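You operate a simulated robot arm through the tools that you are given. There is no shell and no other tool.

The job below is to be done with a simulated robot arm. You get a single attempt, and the scene is never put back.

TASK
Clamp the grey connector, grease its top and bed the loose cream washer on it.
Fine: use the yellow brush and stand it back where it stood; the washer goes on after the grease, centred; the vice stays shut. Set down upright: yellow brush. A coat counts when it lies all over at full strength: go over it till it gets no stronger.
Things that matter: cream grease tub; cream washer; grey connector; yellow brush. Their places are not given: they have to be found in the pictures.

Only the result counts: the job must be done as asked and must still hold three seconds after the hand-in. Knocking over, shifting, dropping, spilling or breaking anything else fails it.

THE ROBOT
A 7-joint arm with a two-finger parallel gripper, fixed in place. Base frame: the origin is on the floor under the middle of its stand, x ahead of it, y to its left, z up. Readings come in mm, degrees, newtons and seconds.
With the tool pointing down near the work surface it reaches from about 240 to 680 mm from the base axis. Its first joint turns from -66.0 to 66.0 degrees. Payload 2.4 kg.
The TCP is the grasp point between the finger pads, 30 mm short of the fingertips. In the tool frame z runs along the fingers and y along their closing line. Largest opening 94 mm; finger width 28, thickness 10; the body of the gripper, 50 by 96 mm, starts 55 mm behind the TCP.
Orientation is told as [roll, pitch, yaw] about the base's x, y, z axes, in that order, counted from this pose: with the fingers straight down and closing along the base's y, the tool's x points along the base's -x, its y along +y and its z along -z.

THE INTERFACE
- The arm moves only by the tool jog_arm. Its argument "rows" is a list of rows, each an object (a shift or turn left out is 0, a gripper value left out holds the last) with "travel": the shift along the base's x, y, z in cm, a list of three; "turn": the turn, a rotation vector about the base's x, y, z in degrees, a list of three. In form: [{"travel": [tx, ty, tz], "turn": [ax, ay, az]}, ...]. A call has 1 to 20 rows; each row shifts and turns the commanded pose from where the row before left it. "fingers" is the finger opening in cm, from 0 to 9.4, set as the call begins (left out, the last holds). Each row takes 0.2 s and may step no farther than 50 mm and 8.6 degrees from the row before; otherwise, or with a gripper value out of range, the whole call is refused. Where a pose cannot be reached the arm comes as near as it can. A force on the tool above 40 N (or 10 N above the force at the start of the call, whichever is more), or a blocked arm, ends the call early, and 0.2 s more pass. Each finger travels about 153 mm/s and halts on what it meets, pressing with about 45 N; the grip force reading is that of the motor and also rises with nothing between the fingers. The clock runs only during rows and for 0.2 s after the last one: add rows that do not move to give the fingers time. The reply holds the time, the measured pose of the TCP, the force on the tool along the base axes, the opening and the grip force, in the units named above and with some noise, with the torque about the TCP (base axes, N m) and any sound that the robot's microphone picked up, and new pictures: "pictures" is both (left out), scene, wrist or none.
- Cameras (640 x 400 px; columns grow to the right, rows downward): "scene" is fixed at [32.3, 469.9, 1441.5]; the picture's right is [-0.80, -0.60, 0.00], its down [-0.36, 0.48, -0.80] and it looks along [0.48, -0.64, -0.60] (base axes); focal length 222 px, centre (320, 200). "wrist" rides on the gripper at [76, 14, -102] in the tool frame; the picture's right is [-0.18, 0.98, 0.00], its down [-0.75, -0.14, -0.64] and it looks along [-0.63, -0.12, 0.77] (tool axes); focal length 243 px, centre (320, 200).
- probe_pixels(camera, pixels): there is no depth. For up to 12 entries [column, row, z] of the newest picture of that camera ("zoom" is the newest enlarged one), the place [x, y] in the base frame at which the ray of that pixel passes the height z, good to about 2 mm. No time passes.
- inspect(camera, box): a new picture of the part [left, top, right, bottom] of that camera's present view, enlarged. No time passes.
- finish_job(): hands the job in; it is judged then, once.

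Unless the task says otherwise, let go and move clear before handing in.

The tools are called after "Call:" by a JSON object that holds its "name" and its "arguments". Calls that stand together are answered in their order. jog_arm: Moves the arm, as the interface text tells. Its arguments: {"type":"object","properties":{"rows":{"type":"array","items":{"type":"object","properties":{"travel":{"type":"array","items":{"type":"number"}},"turn":{"type":"array","items":{"type":"number"}}}}},"fingers":{"type":"number"},"pictures":{"type":"string","enum":["both","scene","wrist","none"]}},"required":["rows"]} The other tools are called the same way: probe_pixels (camera, pixels) gives the place at which the rays of pixels pass given heights; inspect (camera, box) takes an enlarged picture of a part of a camera's view; finish_job () hands the job in.

At the start:

```text
clock: 0.0
tool_pos: [417.6, -64.1, 1299.1]
tool_rot: [0.0, 0.0, 0.1]
wrist_force: [0.6, 0.5, -1.0]
moment: [0.01, 0.01, -0.01]
width: 94.0
finger_force: 0.0
```

scene: 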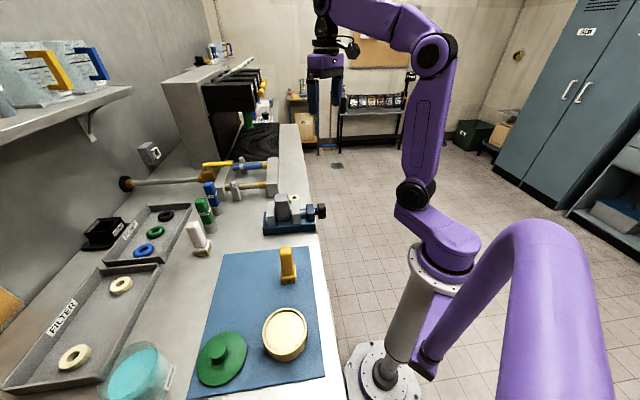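
wrist: 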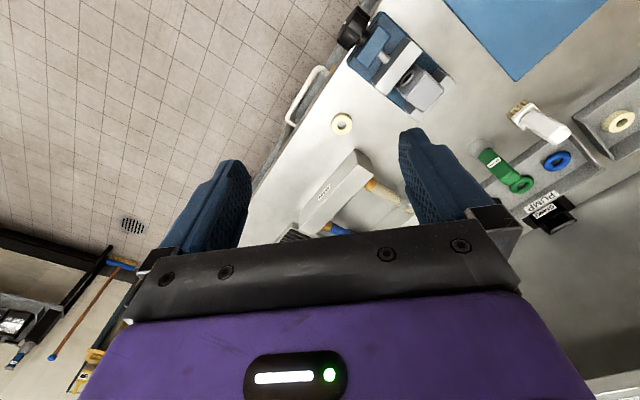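

The scene shows a bench with a blue vice near (290,213), a yellow brush at (288,265) on the blue mat, a cream tub at (285,333), and a loose cream washer near wrist (341,124). I'll take enlarged views before moving.

Call:
{"name": "inspect", "arguments": {"camera": "scene", "box": [240, 170, 340, 240]}}

Call:
{"name": "inspect", "arguments": {"camera": "scene", "box": [180, 230, 340, 400]}}

Call:
{"name": "inspect", "arguments": {"camera": "wrist", "box": [270, 0, 480, 160]}}

Call:
{"name": "inspect", "arguments": {"camera": "scene", "box": [100, 130, 300, 260]}}

```text
5.71 times, centred on (290, 205) of scene
```

zoom: 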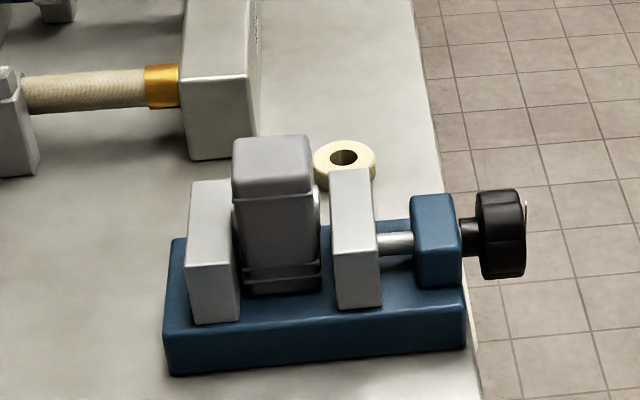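

```text
2.35 times, centred on (260, 315) of scene
```

zoom: 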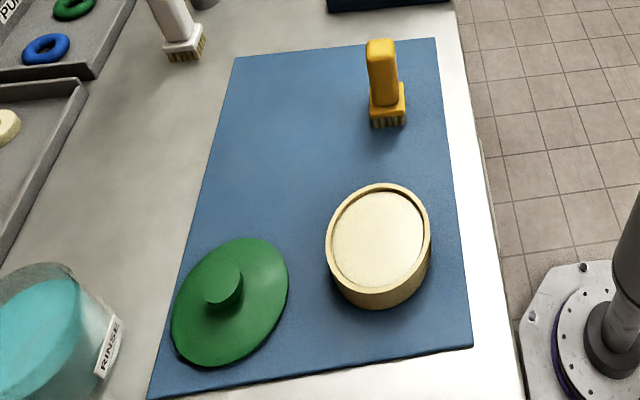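

```text
2.50 times, centred on (375, 80) of wrist
```

zoom: 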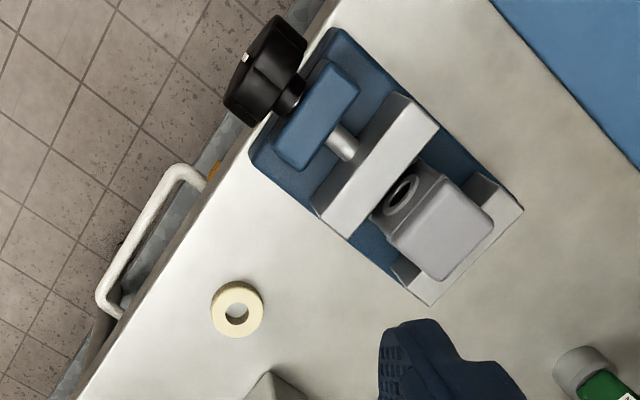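

```text
3.08 times, centred on (200, 195) of scene
```

zoom: 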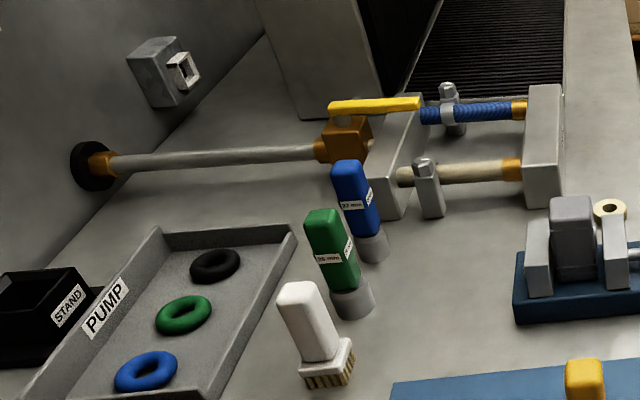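

The loose washer is at about scene (294,198) and wrist (342,123). I'll probe both rays at several heights to find the bench height.

Call:
{"name": "probe_pixels", "arguments": {"camera": "scene", "pixels": [[294.2, 197.6, 700], [294.2, 197.6, 800], [294.2, 197.6, 850], [294.2, 197.6, 900], [294.2, 197.6, 950], [294.2, 197.6, 1000]]}}

Call:
{"name": "probe_pixels", "arguments": {"camera": "wrist", "pixels": [[341.8, 123.2, 700], [341.8, 123.2, 800], [341.8, 123.2, 850], [341.8, 123.2, 900], [341.8, 123.2, 950], [341.8, 123.2, 1000]]}}

```text
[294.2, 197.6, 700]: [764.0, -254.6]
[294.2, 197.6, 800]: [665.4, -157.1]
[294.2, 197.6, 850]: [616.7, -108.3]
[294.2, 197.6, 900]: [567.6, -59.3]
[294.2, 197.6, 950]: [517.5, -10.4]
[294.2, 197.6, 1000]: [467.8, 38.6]
```

```text
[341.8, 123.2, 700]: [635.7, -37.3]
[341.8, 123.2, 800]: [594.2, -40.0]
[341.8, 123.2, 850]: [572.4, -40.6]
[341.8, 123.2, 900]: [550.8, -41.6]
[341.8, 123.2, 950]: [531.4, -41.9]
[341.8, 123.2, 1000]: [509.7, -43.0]
```

The washer rays cross near z≈920 at (545,-41). I'll check the mat corner in both views, scene (223.8,254) and wrist (515,80), plus several other features.

Call:
{"name": "probe_pixels", "arguments": {"camera": "scene", "pixels": [[223.8, 254.1, 900], [223.8, 254.1, 910], [223.8, 254.1, 920], [310.2, 246.1, 910], [325, 377, 910], [188, 398, 910]]}}

Call:
{"name": "probe_pixels", "arguments": {"camera": "wrist", "pixels": [[515, 80, 900], [515, 80, 910], [515, 80, 920]]}}

Call:
{"name": "inspect", "arguments": {"camera": "scene", "box": [255, 185, 335, 240]}}

```text
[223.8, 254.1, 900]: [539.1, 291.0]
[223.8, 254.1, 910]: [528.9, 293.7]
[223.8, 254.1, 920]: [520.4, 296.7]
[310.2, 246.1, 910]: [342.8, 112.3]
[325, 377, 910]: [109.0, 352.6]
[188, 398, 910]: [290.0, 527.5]
```

```text
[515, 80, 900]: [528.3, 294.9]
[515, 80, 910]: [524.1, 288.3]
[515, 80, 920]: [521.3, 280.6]
```

```text
7.27 times, centred on (295, 212) of scene
```

zoom: 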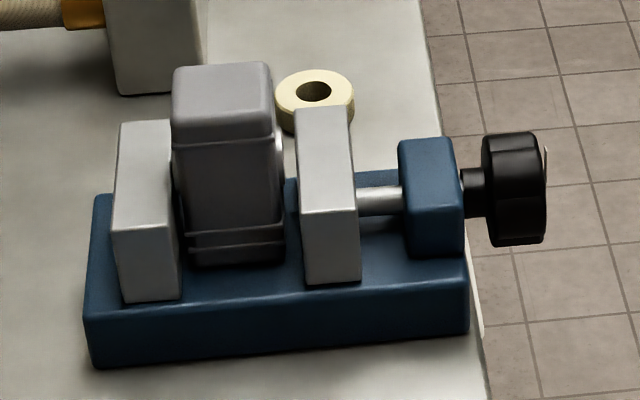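

The mat corner puts the surface near z≈907. Now I'll probe the vice corners, knob and connector in the zoom.

Call:
{"name": "probe_pixels", "arguments": {"camera": "zoom", "pixels": [[92, 365, 907], [468, 333, 907], [93, 200, 930], [515, 190, 965], [515, 190, 945], [470, 195, 955], [222, 95, 1010], [222, 95, 990], [145, 180, 970], [330, 165, 970], [314, 92, 918]]}}

Call:
{"name": "inspect", "arguments": {"camera": "wrist", "box": [330, 0, 460, 140]}}

```text
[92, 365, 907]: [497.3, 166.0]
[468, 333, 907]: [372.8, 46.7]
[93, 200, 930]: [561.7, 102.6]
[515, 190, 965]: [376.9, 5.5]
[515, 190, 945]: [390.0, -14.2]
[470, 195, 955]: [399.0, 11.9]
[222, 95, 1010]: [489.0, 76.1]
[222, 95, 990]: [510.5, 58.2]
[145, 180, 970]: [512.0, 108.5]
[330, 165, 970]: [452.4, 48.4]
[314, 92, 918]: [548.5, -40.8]
```

```text
2.86 times, centred on (395, 70) of wrist
```

zoom: 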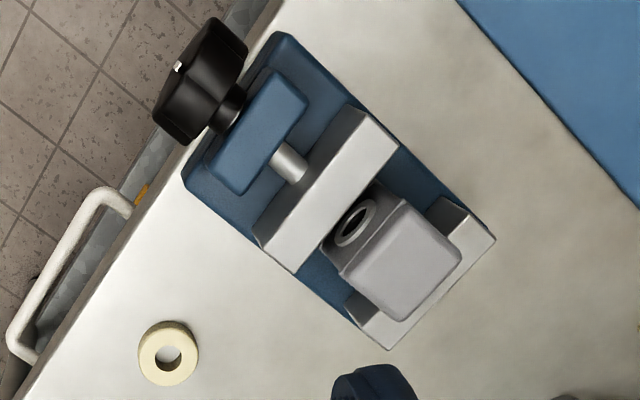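

The vice axis runs at about 44° to base x, with the knob overhanging the bench edge near (380,0,955). I'll move the arm back and lower so the wrist camera gets a better view of the vice.

Call:
{"name": "jog_arm", "arguments": {"rows": [{"travel": [-2.4, 3.0, -1.6]}, {"travel": [-2.4, 3.0, -1.6]}, {"travel": [-2.4, 3.0, -1.6]}, {"travel": [-2.4, 3.0, -1.6]}, {"travel": [-2.4, 3.0, -1.6]}, {"travel": [-2.1, 3.0, -1.9]}], "pictures": "both"}}

```text
clock: 1.4
tool_pos: [278.7, 117.2, 1199.7]
tool_rot: [0.0, 0.1, 0.0]
wrist_force: [-0.8, 0.1, -0.9]
moment: [-0.03, -0.01, -0.03]
width: 93.9
finger_force: 0.2
```

scene: 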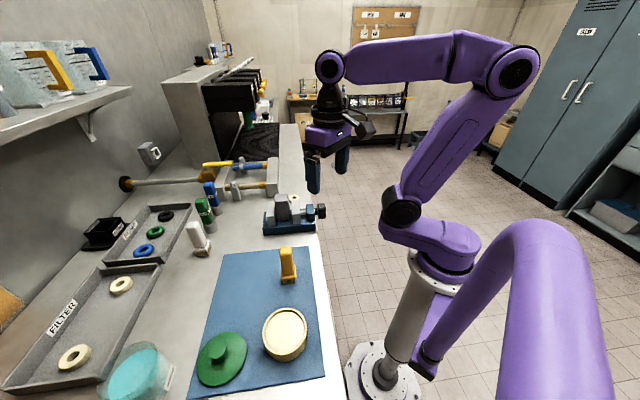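
wrist: 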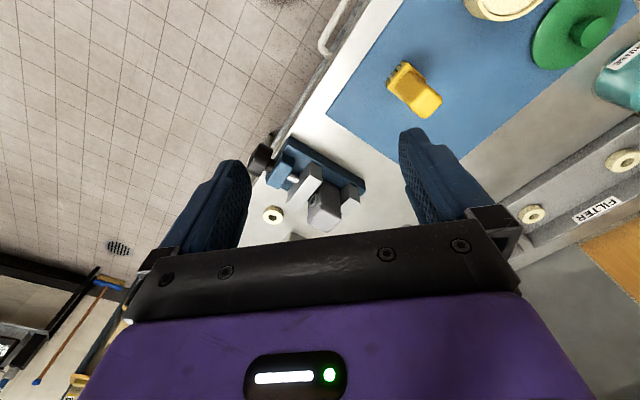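

The vice is now at wrist (310,180) and the brush at (412,90). I'll zoom in on both.

Call:
{"name": "inspect", "arguments": {"camera": "wrist", "box": [240, 120, 380, 240]}}

Call:
{"name": "inspect", "arguments": {"camera": "wrist", "box": [370, 0, 640, 140]}}

```text
3.33 times, centred on (310, 180) of wrist
```

zoom: 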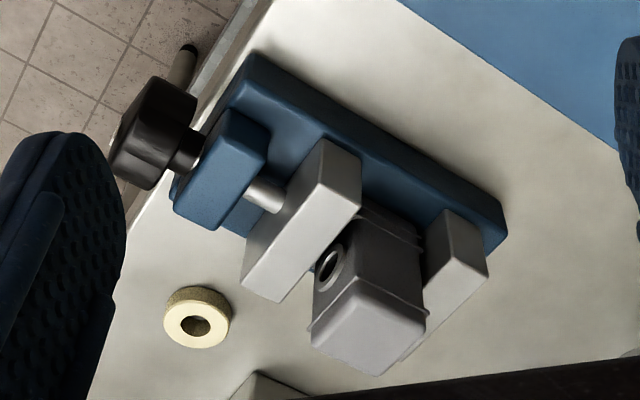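

```text
2.37 times, centred on (505, 70) of wrist
```

zoom: 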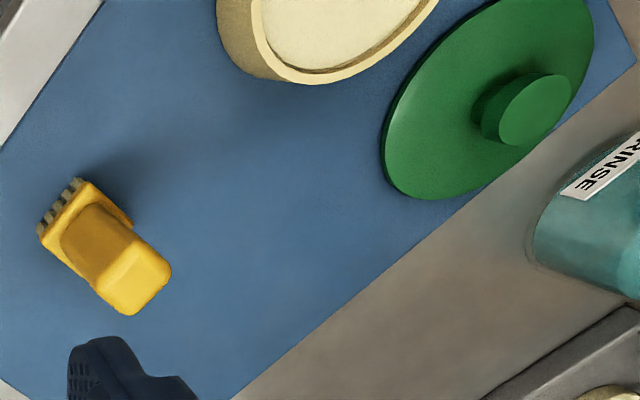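

I'll triangulate the connector top, knob and brush using both cameras.

Call:
{"name": "probe_pixels", "arguments": {"camera": "scene", "pixels": [[281.5, 198, 980], [281.5, 198, 1000], [281.5, 198, 1020], [322.2, 210.2, 935], [322.2, 210.2, 950], [322.2, 210.2, 965], [287, 251, 980], [287, 251, 1000], [287, 251, 1020]]}}

Call:
{"name": "probe_pixels", "arguments": {"camera": "wrist", "pixels": [[325, 219, 980], [325, 219, 1000], [325, 219, 1020], [260.5, 160, 935], [260.5, 160, 950], [260.5, 160, 965], [425, 102, 980], [425, 102, 1000], [425, 102, 1020]]}}

```text
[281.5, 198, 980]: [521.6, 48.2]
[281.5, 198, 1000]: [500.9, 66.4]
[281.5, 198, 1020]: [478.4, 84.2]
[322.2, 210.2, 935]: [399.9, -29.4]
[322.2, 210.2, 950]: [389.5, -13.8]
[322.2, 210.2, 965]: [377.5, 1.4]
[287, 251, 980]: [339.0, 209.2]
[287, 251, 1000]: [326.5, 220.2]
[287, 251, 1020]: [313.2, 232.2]
```

```text
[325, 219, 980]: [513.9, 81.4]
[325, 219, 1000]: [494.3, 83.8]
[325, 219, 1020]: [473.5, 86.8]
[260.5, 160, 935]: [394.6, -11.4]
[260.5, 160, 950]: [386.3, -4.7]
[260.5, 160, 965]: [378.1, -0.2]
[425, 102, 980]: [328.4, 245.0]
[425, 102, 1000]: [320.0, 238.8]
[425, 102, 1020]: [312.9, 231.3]
```

The estimates are: connector top centre about (476,86,1020), knob about (379,0,963), brush top about (313,232,1020). I'll move above the knob with yaw about 44° and look closer.

Call:
{"name": "jog_arm", "arguments": {"rows": [{"travel": [1.67, -1.95, -1.5], "turn": [0, 0, 7.3]}, {"travel": [1.67, -1.95, -1.5], "turn": [0, 0, 7.3]}, {"travel": [1.67, -1.95, -1.5], "turn": [0, 0, 7.3]}, {"travel": [1.67, -1.95, -1.5], "turn": [0, 0, 7.3]}, {"travel": [1.67, -1.95, -1.5], "turn": [0, 0, 7.3]}, {"travel": [1.68, -1.97, -1.5], "turn": [0, 0, 7.3]}, {}], "pictures": "both"}}

```text
clock: 3.0
tool_pos: [376.2, -4.2, 1108.9]
tool_rot: [0.0, 0.0, 43.8]
wrist_force: [0.4, 0.2, 0.2]
moment: [0.0, 0.0, 0.0]
width: 94.1
finger_force: 0.0
```

scene: 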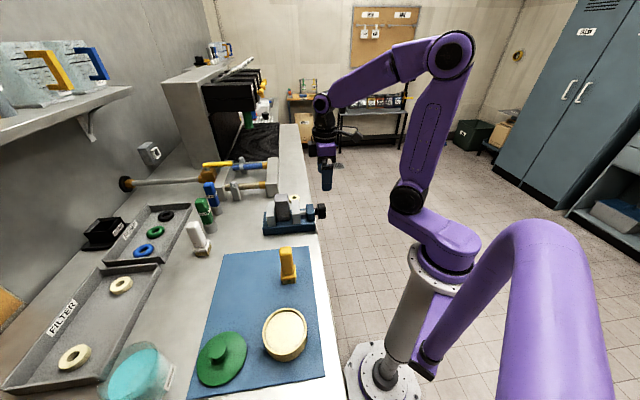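
wrist: 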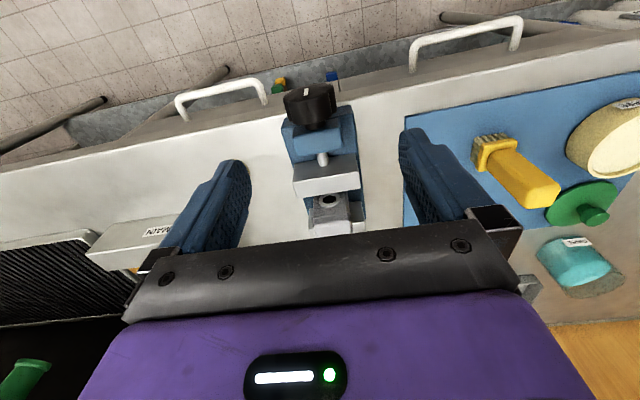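

The knob is at wrist (311,105) with the vice axis near vertical in the picture. I'll zoom in for exact positions.

Call:
{"name": "inspect", "arguments": {"camera": "wrist", "box": [250, 70, 400, 250]}}

Call:
{"name": "inspect", "arguments": {"camera": "wrist", "box": [270, 75, 360, 135]}}

```text
2.22 times, centred on (325, 160) of wrist
```

zoom: 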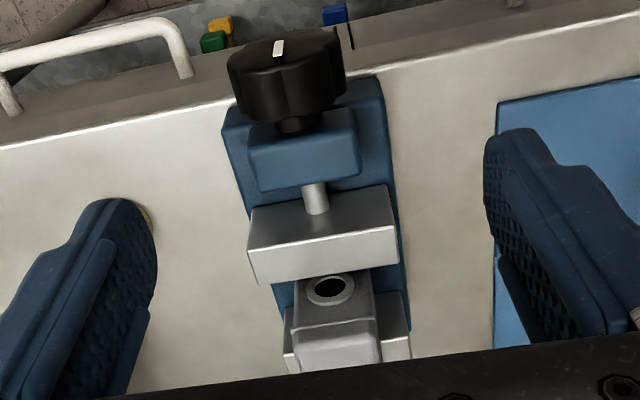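

```text
6.67 times, centred on (315, 105) of wrist
```

zoom: 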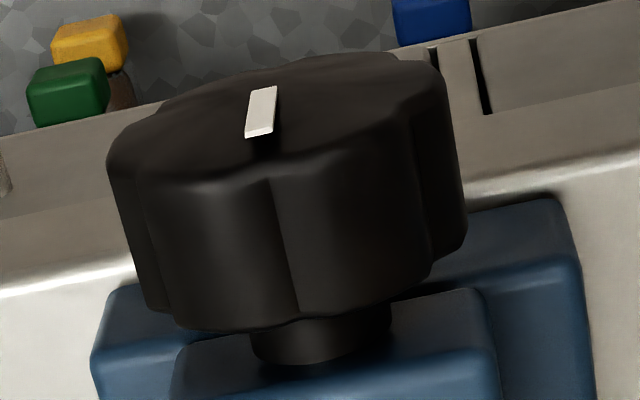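

I'll triangulate the knob centre using wrist (310,103.5) and other points along the vice.

Call:
{"name": "probe_pixels", "arguments": {"camera": "wrist", "pixels": [[310, 103.5, 935], [310, 103.5, 950], [310, 103.5, 965], [309, 91.8, 950], [309, 91.8, 965], [283.3, 106, 950], [335.1, 96, 950]]}}

Call:
{"name": "probe_pixels", "arguments": {"camera": "scene", "pixels": [[322, 210, 935], [322, 210, 950], [322, 210, 965], [317.3, 211, 950], [326.2, 209, 950]]}}

Call:
{"name": "inspect", "arguments": {"camera": "scene", "box": [300, 195, 340, 225]}}

```text
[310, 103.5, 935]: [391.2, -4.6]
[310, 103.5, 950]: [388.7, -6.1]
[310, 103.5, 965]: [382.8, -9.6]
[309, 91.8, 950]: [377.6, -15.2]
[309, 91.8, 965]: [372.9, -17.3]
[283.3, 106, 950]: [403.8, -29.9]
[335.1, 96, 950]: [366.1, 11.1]
```

```text
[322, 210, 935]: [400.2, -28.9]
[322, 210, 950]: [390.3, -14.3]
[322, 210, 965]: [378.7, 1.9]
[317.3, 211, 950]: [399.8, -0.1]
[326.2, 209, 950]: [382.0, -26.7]
```

```text
13.33 times, centred on (320, 210) of scene
```

zoom: 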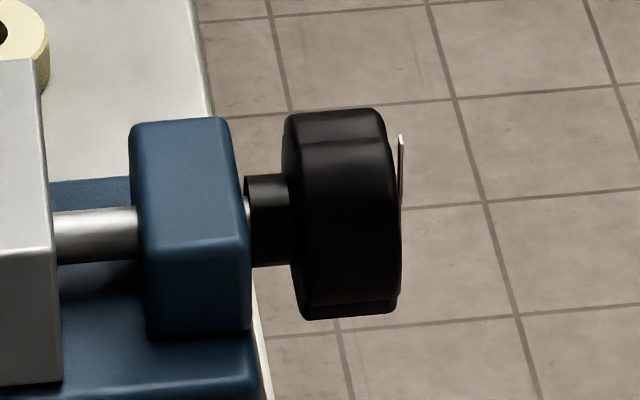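

The knob centre comes out near (385,-6,957) with diameter about 50 mm. I'll check where the bench edge and drawer handle are relative to the knob, and re-read the pose.

Call:
{"name": "probe_pixels", "arguments": {"camera": "scene", "pixels": [[311.7, 201.5, 907], [315.6, 222.7, 907], [318, 239.5, 907], [312, 213, 980], [308.5, 228, 930], [303, 211, 980]]}}

Call:
{"name": "probe_pixels", "arguments": {"camera": "wrist", "pixels": [[264, 103, 907], [264, 103, 860], [264, 103, 830], [181, 96, 860], [411, 70, 860], [518, 20, 860]]}}

Call:
{"name": "jog_arm", "arguments": {"rows": [{}], "pictures": "none"}}

Call:
{"name": "jog_arm", "arguments": {"rows": [{}], "pictures": "none"}}

```text
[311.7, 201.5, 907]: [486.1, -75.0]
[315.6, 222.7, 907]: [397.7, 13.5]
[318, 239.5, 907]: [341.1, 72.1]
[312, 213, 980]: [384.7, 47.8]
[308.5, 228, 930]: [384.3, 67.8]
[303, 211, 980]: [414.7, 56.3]
```

```text
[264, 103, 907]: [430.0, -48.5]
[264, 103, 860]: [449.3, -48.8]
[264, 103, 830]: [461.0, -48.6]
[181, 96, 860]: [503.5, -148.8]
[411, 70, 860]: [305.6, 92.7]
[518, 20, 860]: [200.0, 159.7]
```

```text
clock: 3.4
tool_pos: [375.8, -4.3, 1108.5]
tool_rot: [0.0, 0.0, 43.8]
wrist_force: [0.2, -0.3, 0.2]
moment: [0.01, 0.01, 0.01]
width: 94.4
finger_force: 0.0
```

```text
clock: 3.8
tool_pos: [374.1, -3.3, 1107.7]
tool_rot: [0.0, 0.0, 43.8]
wrist_force: [0.1, 0.5, -0.2]
moment: [-0.02, -0.01, -0.02]
width: 94.1
finger_force: 0.0
```

The bench edge runs exactly at 45° (x+y≈411.5) and the vice axis is at 45° too, with the knob clear of the bench edge. I'll tilt the tool by -50° about the vice axis while moving to a stand-off point beside the knob.

Call:
{"name": "jog_arm", "arguments": {"rows": [{"turn": [0, 0, 1.2]}, {"travel": [-1.2, 1.31, -0.92], "turn": [-5.89, -5.89, 0]}, {"travel": [-1.2, 1.31, -0.92], "turn": [-5.89, -5.89, 0]}, {"travel": [-1.2, 1.31, -0.92], "turn": [-5.89, -5.89, 0]}, {"travel": [-1.2, 1.31, -0.92], "turn": [-5.89, -5.89, 0]}, {"travel": [-1.2, 1.31, -0.92], "turn": [-5.89, -5.89, 0]}, {"travel": [-1.2, 1.31, -0.92], "turn": [-5.89, -5.89, 0]}, {}, {}], "pictures": "both"}}

```text
clock: 5.8
tool_pos: [305.2, 79.1, 1053.4]
tool_rot: [-50.0, 0.0, 45.0]
wrist_force: [0.4, -0.3, -0.1]
moment: [-0.01, -0.02, 0.02]
width: 94.2
finger_force: 0.1
```

scene: 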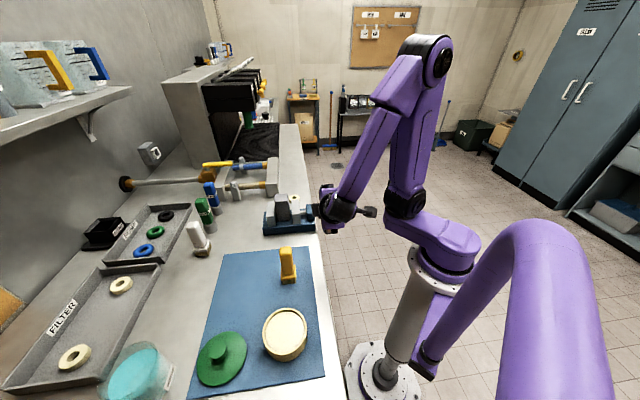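
wrist: 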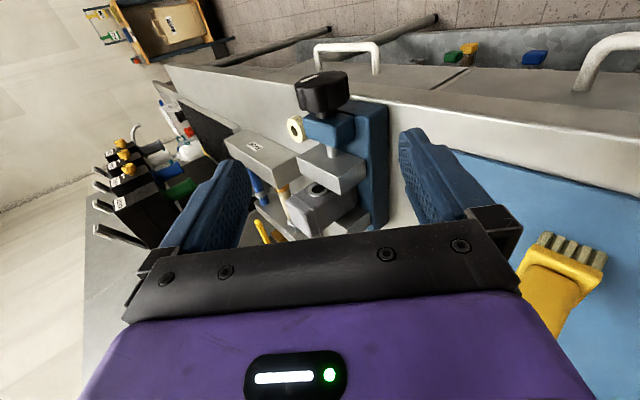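

The tool is tilted -50° and aimed at the knob, wrist (322,92). I'll re-read the pose to average out noise and zoom in on the alignment.

Call:
{"name": "jog_arm", "arguments": {"rows": [{}], "pictures": "none"}}

Call:
{"name": "jog_arm", "arguments": {"rows": [{}], "pictures": "none"}}

Call:
{"name": "jog_arm", "arguments": {"rows": [{}], "pictures": "wrist"}}

Call:
{"name": "inspect", "arguments": {"camera": "wrist", "box": [270, 50, 400, 140]}}

Call:
{"name": "probe_pixels", "arguments": {"camera": "wrist", "pixels": [[322, 92, 957], [322, 92, 970], [322, 92, 945]]}}

```text
clock: 6.2
tool_pos: [305.3, 78.6, 1054.7]
tool_rot: [-49.9, -0.1, 45.0]
wrist_force: [1.0, -0.1, -0.7]
moment: [0.02, -0.02, -0.01]
width: 94.1
finger_force: 0.1
```

```text
clock: 6.6
tool_pos: [306.7, 80.4, 1053.8]
tool_rot: [-49.9, -0.1, 45.0]
wrist_force: [0.3, 0.2, -0.1]
moment: [0.01, 0.02, -0.01]
width: 93.9
finger_force: 0.0
```

```text
clock: 7.0
tool_pos: [305.5, 79.1, 1053.8]
tool_rot: [-49.9, 0.0, 44.9]
wrist_force: [1.3, 0.7, 0.1]
moment: [0.0, 0.01, 0.0]
width: 94.1
finger_force: 0.1
```

wrist: 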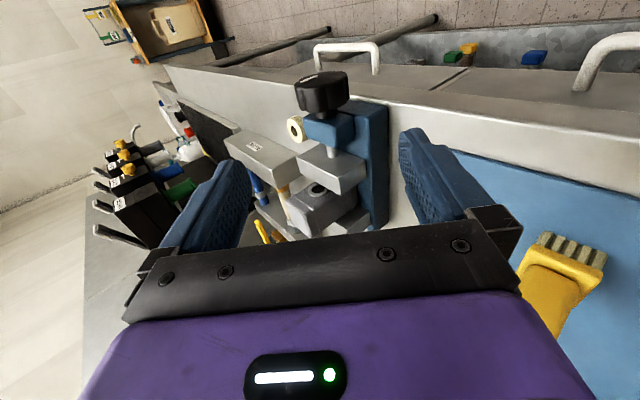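

```text
4.44 times, centred on (335, 95) of wrist
```

zoom: 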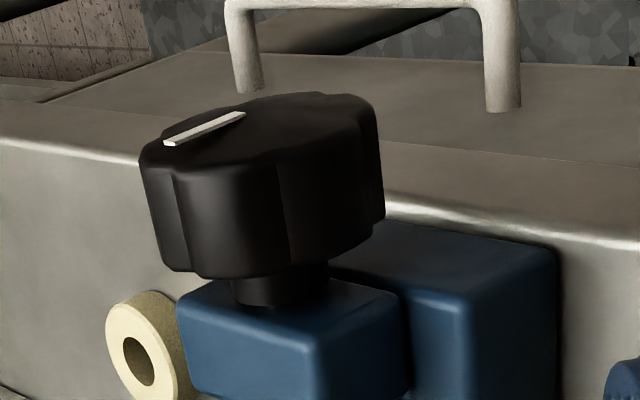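

```text
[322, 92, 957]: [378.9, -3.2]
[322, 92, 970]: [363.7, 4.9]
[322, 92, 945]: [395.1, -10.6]
```

The ray intersections put the knob axis at about (386.5,-7,952), and the tool is aligned to within about 2 mm. I'll move 60% of the way in.

Call:
{"name": "jog_arm", "arguments": {"rows": [{"travel": [1.61, -1.73, -2.04]}, {"travel": [1.61, -1.73, -2.04]}, {"travel": [1.61, -1.73, -2.04]}, {}], "pictures": "both"}}

Call:
{"name": "jog_arm", "arguments": {"rows": [{}], "pictures": "none"}}

Call:
{"name": "inspect", "arguments": {"camera": "scene", "box": [270, 160, 370, 240]}}

Call:
{"name": "inspect", "arguments": {"camera": "wrist", "box": [180, 20, 480, 230]}}

```text
clock: 8.0
tool_pos: [353.5, 27.2, 993.5]
tool_rot: [-50.0, 0.0, 45.0]
wrist_force: [0.4, -1.0, 0.2]
moment: [0.01, -0.06, -0.01]
width: 94.2
finger_force: 0.0
```

scene: 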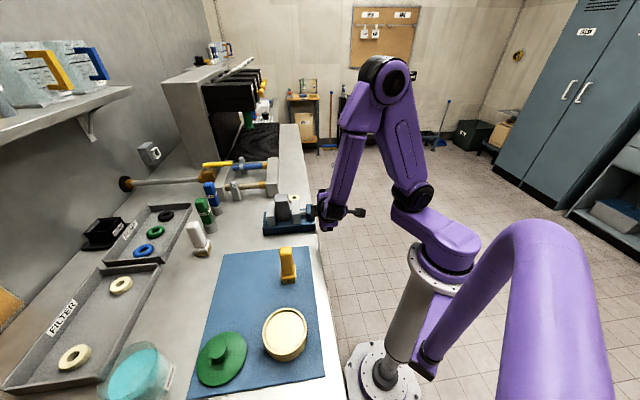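
wrist: 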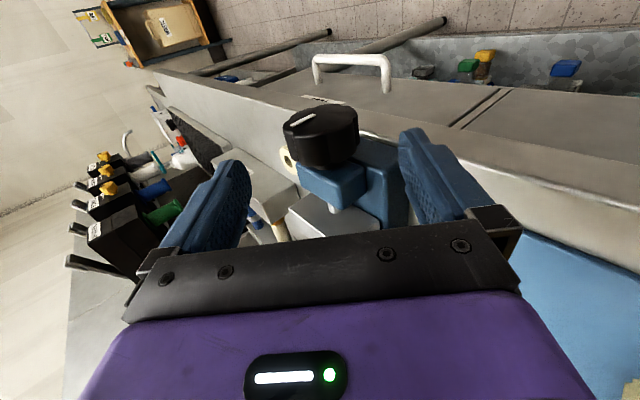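

```text
clock: 8.4
tool_pos: [353.5, 27.2, 993.1]
tool_rot: [-50.0, 0.0, 45.0]
wrist_force: [-0.2, -0.7, 0.0]
moment: [0.02, 0.03, 0.0]
width: 94.0
finger_force: 0.1
```

```text
5.00 times, centred on (320, 200) of scene
```

zoom: 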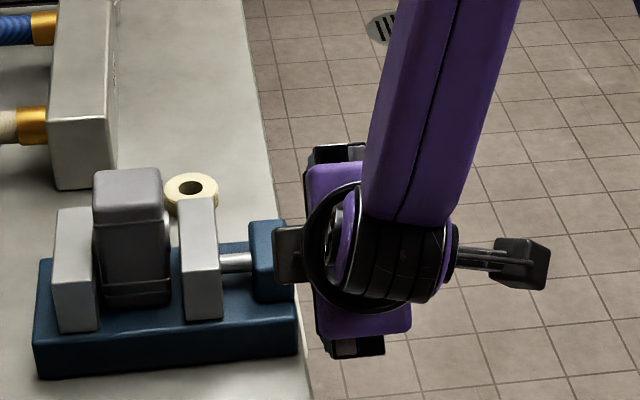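

```text
1.90 times, centred on (330, 125) of wrist
```

zoom: 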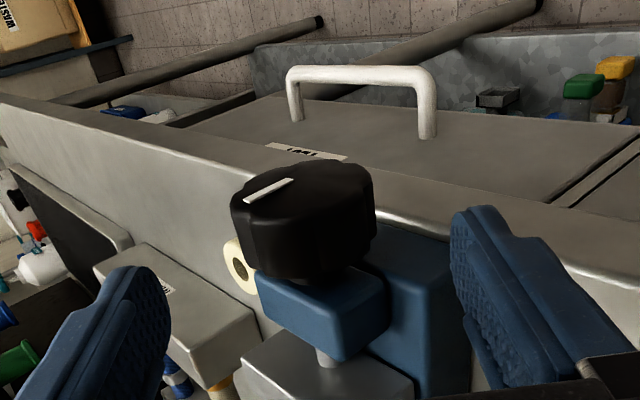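

The tool is about 62 mm from the knob and the knob (321,135) sits between the fingers. I'll probe once more to refine the target.

Call:
{"name": "probe_pixels", "arguments": {"camera": "wrist", "pixels": [[321, 135.5, 945], [321, 135.5, 952], [321, 135.5, 960], [284, 135, 952], [358, 125, 952]]}}

```text
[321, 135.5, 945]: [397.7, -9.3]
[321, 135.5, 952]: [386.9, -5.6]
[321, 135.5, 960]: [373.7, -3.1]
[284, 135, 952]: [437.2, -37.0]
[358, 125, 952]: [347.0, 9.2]
```

The probe confirms the knob centre at about (386.7,-6.3,952). I'll move in fully, then close the fingers in stages.

Call:
{"name": "jog_arm", "arguments": {"rows": [{"travel": [1.09, -1.13, -1.38]}, {"travel": [1.09, -1.13, -1.38]}, {"travel": [1.09, -1.14, -1.37]}, {}], "pictures": "both"}}

Call:
{"name": "jog_arm", "arguments": {"rows": [{}], "pictures": "none"}}

Call:
{"name": "inspect", "arguments": {"camera": "wrist", "box": [180, 60, 480, 270]}}

```text
clock: 9.4
tool_pos: [387.5, -8.3, 952.8]
tool_rot: [-49.9, 0.0, 45.0]
wrist_force: [-0.4, 0.4, 0.7]
moment: [-0.02, 0.02, -0.02]
width: 94.1
finger_force: 0.0
```

scene: 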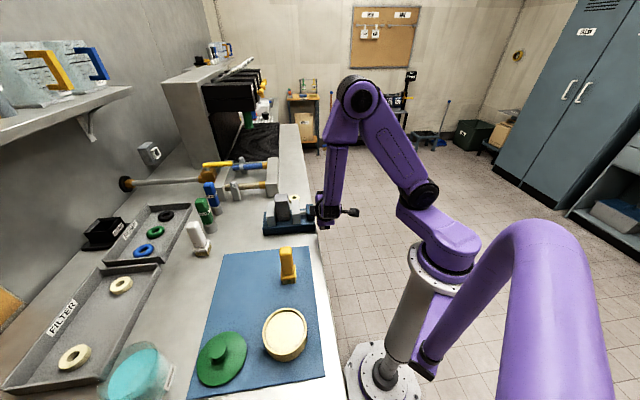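
wrist: 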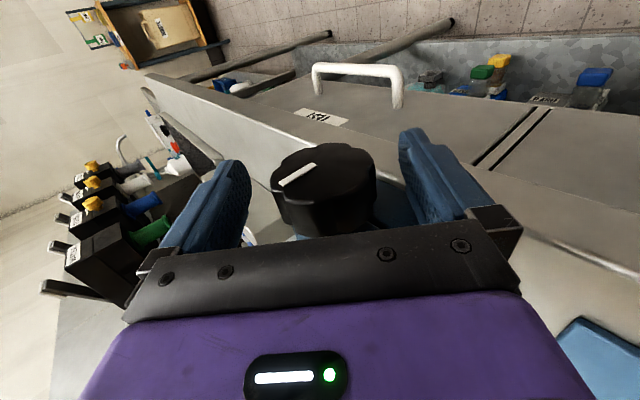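

```text
clock: 9.8
tool_pos: [387.8, -8.3, 953.3]
tool_rot: [-49.9, 0.0, 45.0]
wrist_force: [0.1, -0.5, 0.3]
moment: [0.0, -0.01, 0.02]
width: 94.0
finger_force: 0.0
```

```text
1.90 times, centred on (330, 165) of wrist
```

zoom: 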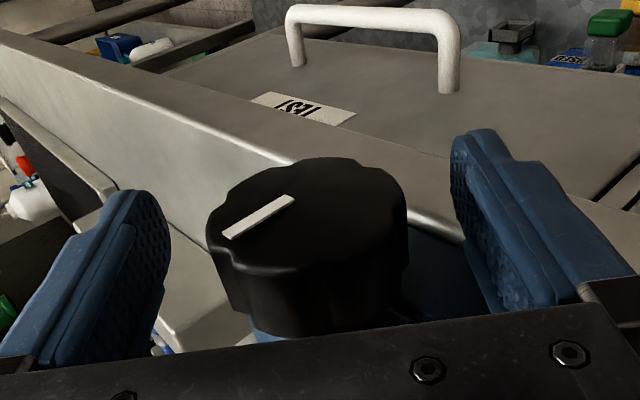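

The knob sits between the fingers roughly centred. I'll close in stages to 60 mm, watching the force.

Call:
{"name": "jog_arm", "arguments": {"rows": [{}, {}], "fingers": 6.0, "pictures": "wrist"}}

Call:
{"name": "inspect", "arguments": {"camera": "wrist", "box": [220, 100, 440, 250]}}

```text
clock: 10.4
tool_pos: [388.4, -8.6, 953.3]
tool_rot: [-50.0, 0.0, 45.0]
wrist_force: [0.4, 0.0, 0.8]
moment: [-0.03, 0.0, 0.0]
width: 59.9
finger_force: 0.1
```

wrist: 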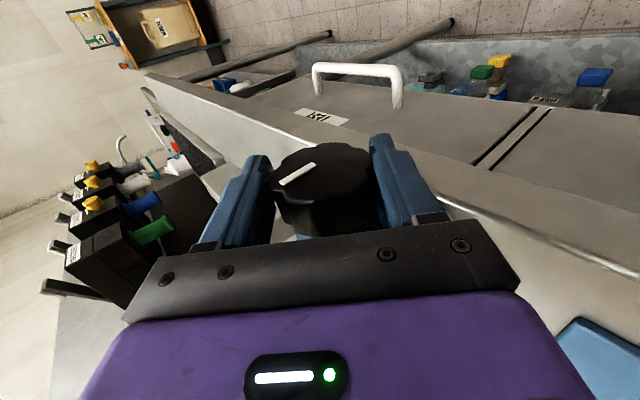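

```text
2.67 times, centred on (330, 175) of wrist
```

zoom: 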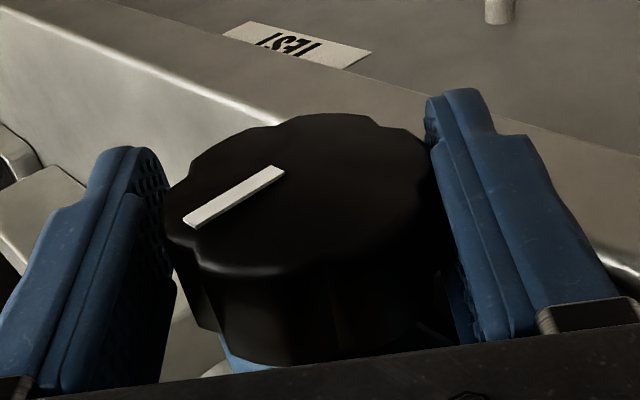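

The knob is nearly touching the left pad and the force is near zero. I'll close fully to grip it.

Call:
{"name": "jog_arm", "arguments": {"rows": [{}, {}], "fingers": 5.4, "pictures": "none"}}

Call:
{"name": "jog_arm", "arguments": {"rows": [{}, {}], "fingers": 5.0, "pictures": "none"}}

```text
clock: 11.0
tool_pos: [386.5, -8.1, 953.8]
tool_rot: [-49.9, -0.1, 45.0]
wrist_force: [-3.8, 3.0, -6.0]
moment: [0.0, 0.01, -0.03]
width: 58.8
finger_force: 3.8
```

```text
clock: 11.6
tool_pos: [387.4, -7.3, 952.9]
tool_rot: [-49.8, 0.0, 45.0]
wrist_force: [-7.9, 6.0, -10.6]
moment: [0.01, 0.03, 0.01]
width: 58.3
finger_force: 7.3
```

The force on the tool (about 14 N along the lower-finger direction) shows only the lower finger touches. I'll shift the tool 2.5 mm towards that side to centre it.

Call:
{"name": "jog_arm", "arguments": {"rows": [{"travel": [-0.11, 0.11, -0.19]}, {}], "pictures": "none"}}

```text
clock: 12.2
tool_pos: [387.8, -7.9, 951.8]
tool_rot: [-50.1, -0.1, 44.9]
wrist_force: [-3.4, 5.5, 3.7]
moment: [-0.24, 0.51, -0.21]
width: 55.1
finger_force: 45.5
```

Both fingers now grip the knob (width 55 mm, 45 N). I'll turn it clockwise (+ about the vice axis) by 25° as a test.

Call:
{"name": "jog_arm", "arguments": {"rows": [{"turn": [5.66, 5.66, 0]}, {"turn": [5.66, 5.66, 0]}, {"turn": [5.66, 5.66, 0]}], "pictures": "both"}}

Call:
{"name": "inspect", "arguments": {"camera": "wrist", "box": [220, 100, 440, 250]}}

Call:
{"name": "inspect", "arguments": {"camera": "scene", "box": [255, 185, 335, 240]}}

```text
clock: 13.0
tool_pos: [387.2, -7.9, 952.3]
tool_rot: [-26.1, -0.2, 44.9]
wrist_force: [24.1, -5.6, 5.0]
moment: [-0.6, 0.58, -0.01]
width: 55.3
finger_force: 45.2
```

scene: 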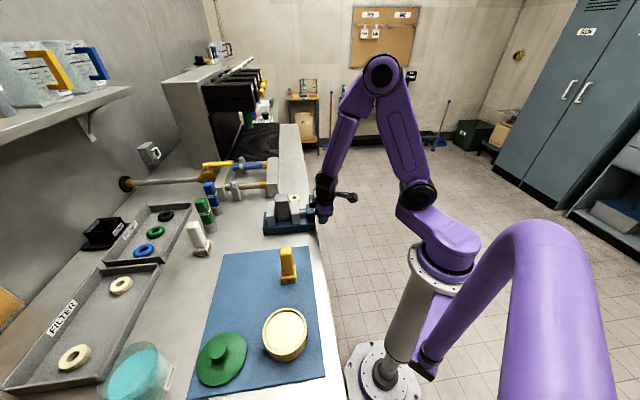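
wrist: 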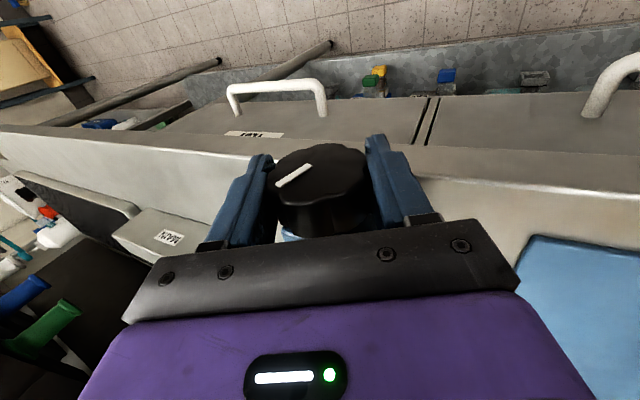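

```text
2.67 times, centred on (330, 175) of wrist
```

zoom: 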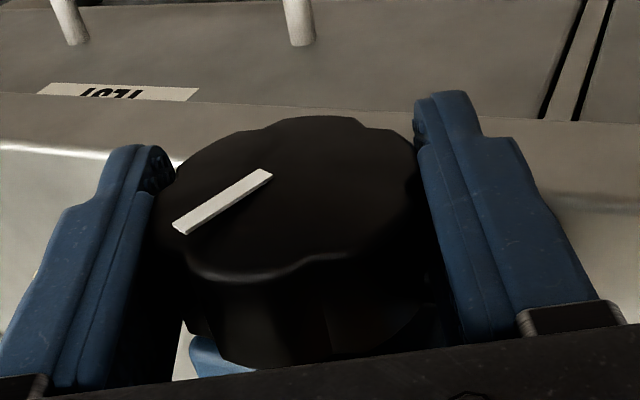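

```text
7.27 times, centred on (295, 212) of scene
```

zoom: 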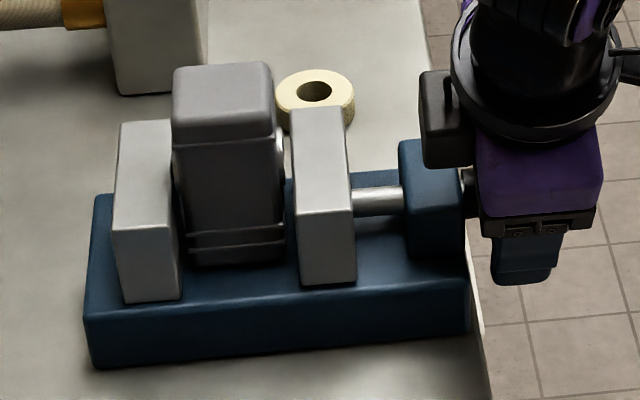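

The mark stayed fixed relative to the fingers, so the knob turned, and the moving jaw shifted about 2 mm towards the connector. The force of about 13 N along +u suggests the knob advances inward, so I'll follow it with a small shift and keep turning.

Call:
{"name": "jog_arm", "arguments": {"rows": [{"travel": [0.18, 0.03, 0]}, {}], "pictures": "none"}}

```text
clock: 13.6
tool_pos: [387.2, -8.2, 951.0]
tool_rot: [-26.0, -0.1, 44.8]
wrist_force: [11.6, -12.5, 26.6]
moment: [0.49, -0.57, 0.52]
width: 55.0
finger_force: 44.9
```

The axial force is relieved, but there's about 27 N along the closing line. I'll nudge 1 mm to relieve it and turn another 24° while feeding inward.

Call:
{"name": "jog_arm", "arguments": {"rows": [{"travel": [0.06, -0.06, 0.05]}, {"travel": [0.05, 0.05, 0], "turn": [5.66, 5.66, 0]}, {"travel": [0.05, 0.05, 0], "turn": [5.66, 5.66, 0]}, {"travel": [0.05, 0.05, 0], "turn": [5.66, 5.66, 0]}, {}], "pictures": "both"}}

Call:
{"name": "inspect", "arguments": {"camera": "scene", "box": [255, 185, 335, 240]}}

Call:
{"name": "inspect", "arguments": {"camera": "wrist", "box": [220, 100, 440, 250]}}

```text
clock: 14.8
tool_pos: [387.7, -7.8, 950.1]
tool_rot: [-1.9, 0.0, 44.8]
wrist_force: [4.9, -18.1, -6.2]
moment: [-0.33, 0.32, 0.07]
width: 54.6
finger_force: 44.4
```

scene: 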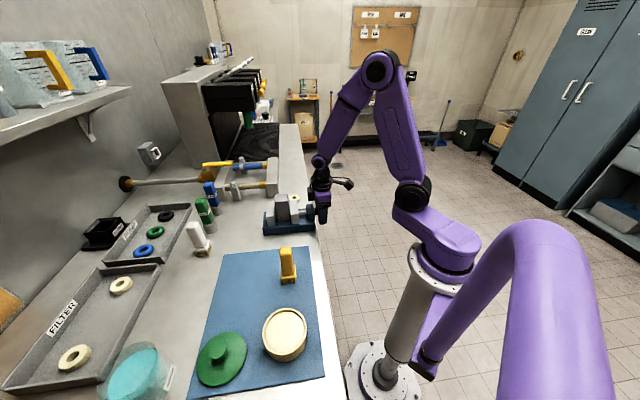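
wrist: 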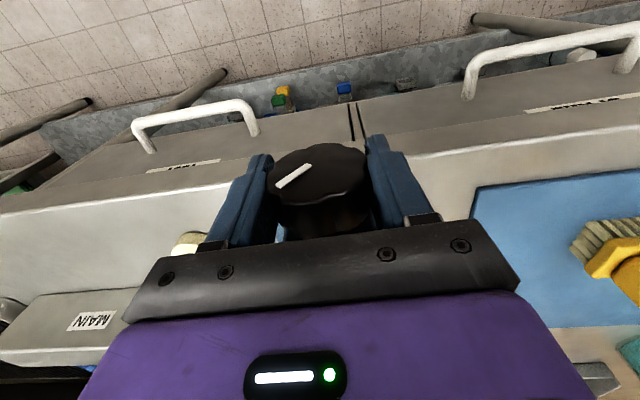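

```text
7.27 times, centred on (295, 212) of scene
```

zoom: 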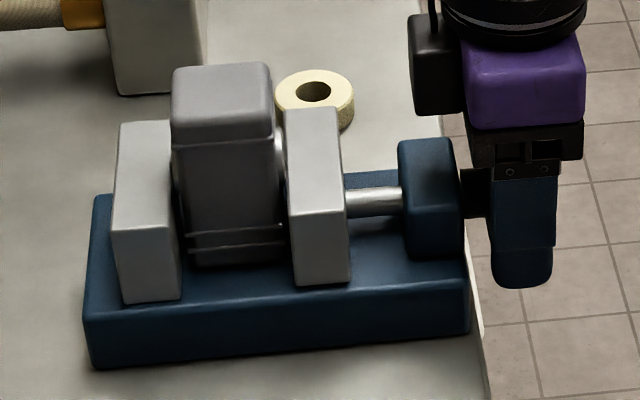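

```text
2.67 times, centred on (330, 175) of wrist
```

zoom: 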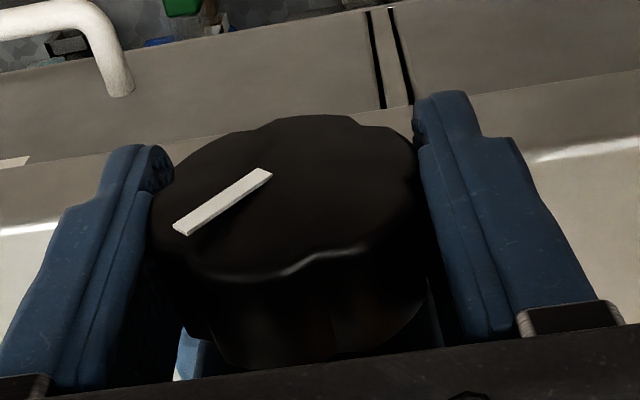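

The jaw has moved about 6 mm in total for 48°, and the knob doesn't translate, so I'll undo the inward feed. Then I'll turn another 24°.

Call:
{"name": "jog_arm", "arguments": {"rows": [{"travel": [-0.03, -0.17, -0.03]}, {"turn": [5.66, 5.66, 0]}, {"turn": [5.66, 5.66, 0]}, {"turn": [5.66, 5.66, 0]}, {}], "pictures": "both"}}

Call:
{"name": "inspect", "arguments": {"camera": "scene", "box": [255, 185, 335, 240]}}

```text
clock: 16.0
tool_pos: [389.1, -7.2, 950.6]
tool_rot: [22.2, 0.0, 45.0]
wrist_force: [0.1, -6.2, 11.4]
moment: [-0.8, 0.83, 0.12]
width: 54.7
finger_force: 45.0
```

scene: 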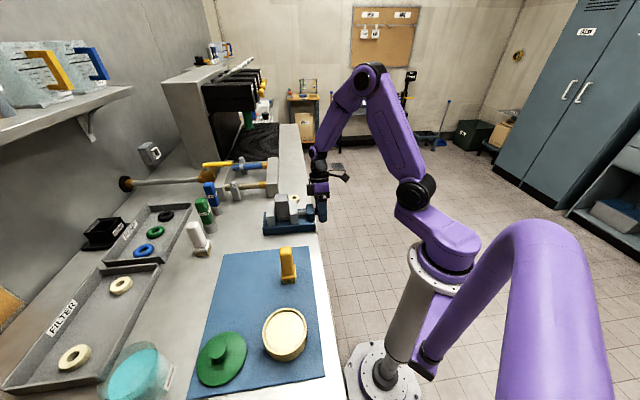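
wrist: 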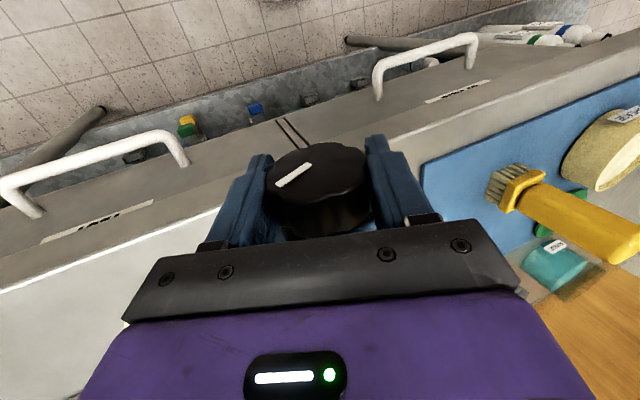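

```text
7.27 times, centred on (295, 212) of scene
```

zoom: 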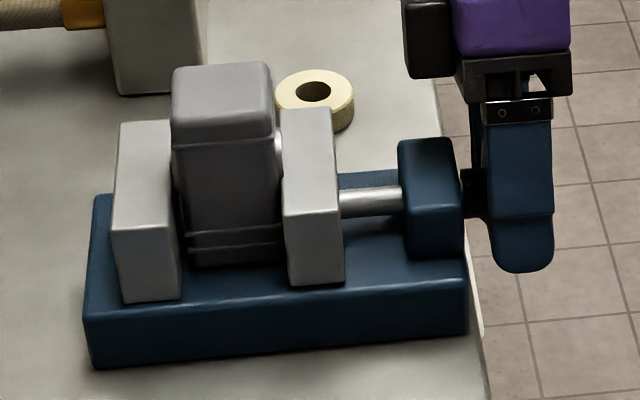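

The moving jaw is now almost at the connector (scene zoom col ≈285). I'll keep turning in smaller bits and watch the torque.

Call:
{"name": "jog_arm", "arguments": {"rows": [{"turn": [4.24, 4.24, 0]}, {"turn": [4.24, 4.24, 0]}, {}], "pictures": "scene"}}

Call:
{"name": "inspect", "arguments": {"camera": "scene", "box": [255, 185, 335, 240]}}

```text
clock: 16.8
tool_pos: [388.9, -7.5, 949.5]
tool_rot: [34.1, -0.1, 45.0]
wrist_force: [3.4, -9.4, 12.4]
moment: [-0.73, 0.74, 0.61]
width: 54.5
finger_force: 44.7
```

scene: 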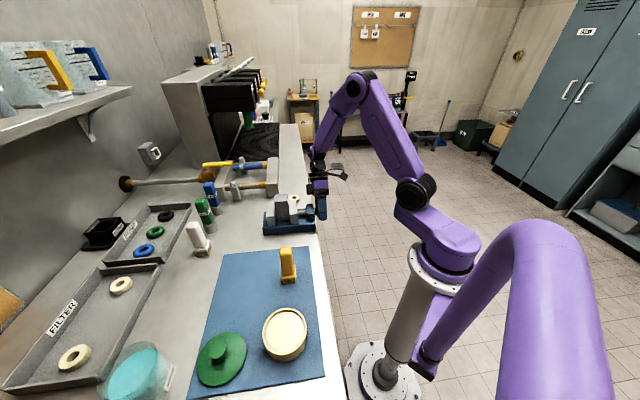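

```text
7.27 times, centred on (295, 212) of scene
```

zoom: 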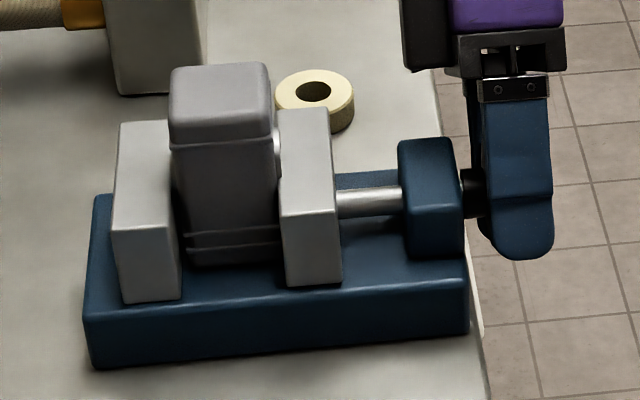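

The jaw now touches and is starting to push the connector towards the fixed jaw. I'll continue turning.

Call:
{"name": "jog_arm", "arguments": {"rows": [{"turn": [4.24, 4.24, 0]}, {"turn": [4.24, 4.24, 0]}, {}], "pictures": "scene"}}

Call:
{"name": "inspect", "arguments": {"camera": "scene", "box": [255, 185, 335, 240]}}

```text
clock: 17.6
tool_pos: [388.6, -7.2, 951.1]
tool_rot: [46.0, -0.2, 45.0]
wrist_force: [6.3, -9.9, 12.1]
moment: [-0.03, 0.05, 0.46]
width: 54.8
finger_force: 45.2
```

scene: 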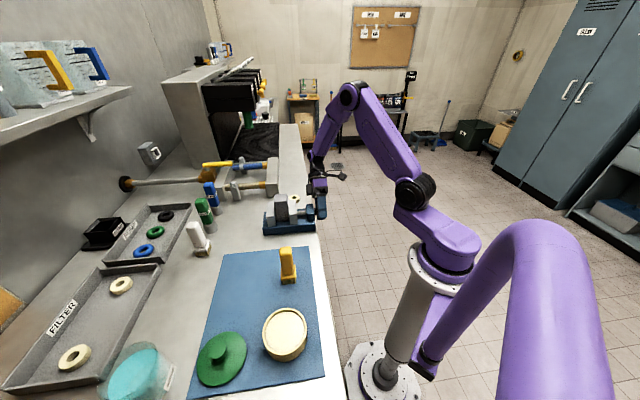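

```text
7.27 times, centred on (295, 212) of scene
```

zoom: 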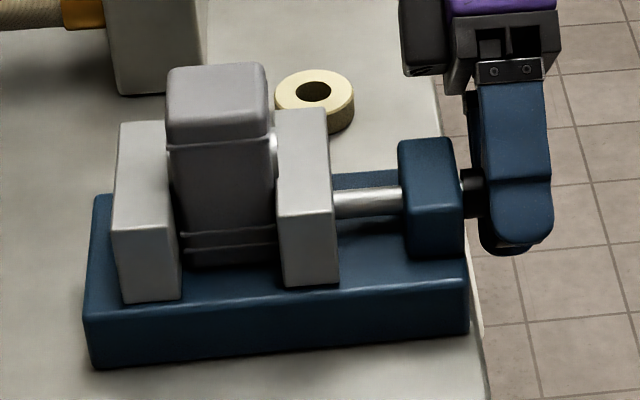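

Connector's being pushed further; the left gap is nearly closed. I'll turn on to about 60°.

Call:
{"name": "jog_arm", "arguments": {"rows": [{"turn": [3.54, 3.54, 0]}, {"turn": [3.54, 3.54, 0]}, {}], "pictures": "scene"}}

Call:
{"name": "inspect", "arguments": {"camera": "scene", "box": [255, 185, 335, 240]}}

```text
clock: 18.4
tool_pos: [389.8, -6.8, 950.8]
tool_rot: [56.1, -0.1, 44.9]
wrist_force: [14.5, -4.5, 6.5]
moment: [0.07, -0.08, 0.29]
width: 54.7
finger_force: 45.3
```

scene: 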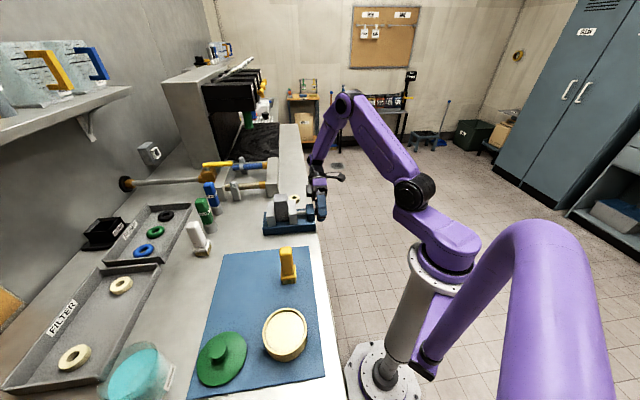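

```text
7.27 times, centred on (295, 212) of scene
```

zoom: 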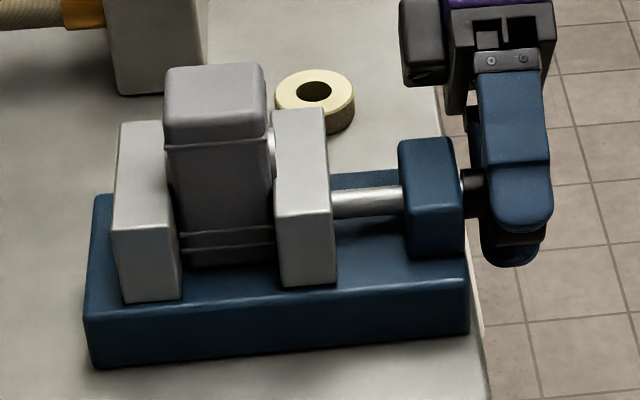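

There's no clear torque rise yet. I'll turn another 10°.

Call:
{"name": "jog_arm", "arguments": {"rows": [{"turn": [3.54, 3.54, 0]}, {"turn": [3.54, 3.54, 0]}, {}], "pictures": "scene"}}

Call:
{"name": "inspect", "arguments": {"camera": "scene", "box": [255, 185, 335, 240]}}

```text
clock: 19.2
tool_pos: [389.2, -7.0, 950.2]
tool_rot: [66.0, 0.1, 44.9]
wrist_force: [23.3, -7.7, 6.1]
moment: [-0.15, 0.1, 0.16]
width: 54.5
finger_force: 44.8
```

scene: 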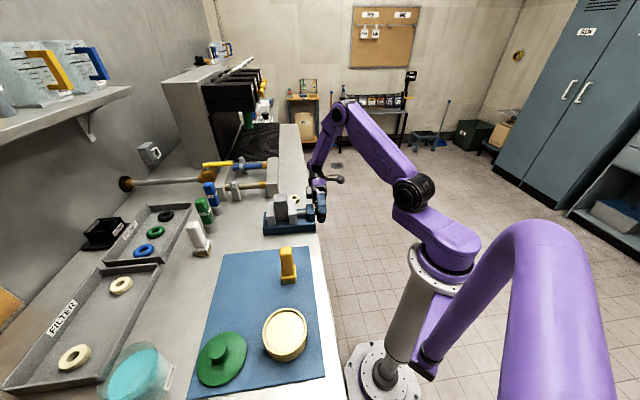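

```text
7.27 times, centred on (295, 212) of scene
```

zoom: 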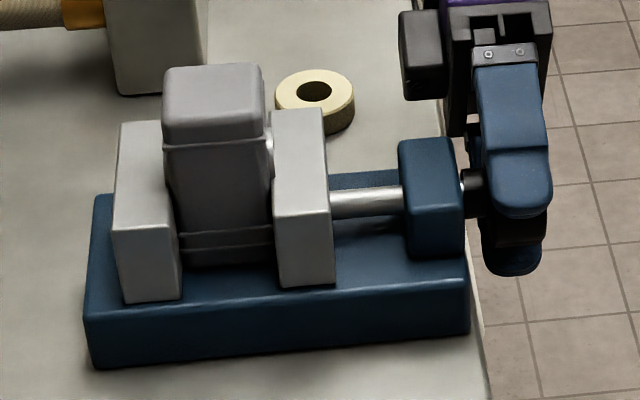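

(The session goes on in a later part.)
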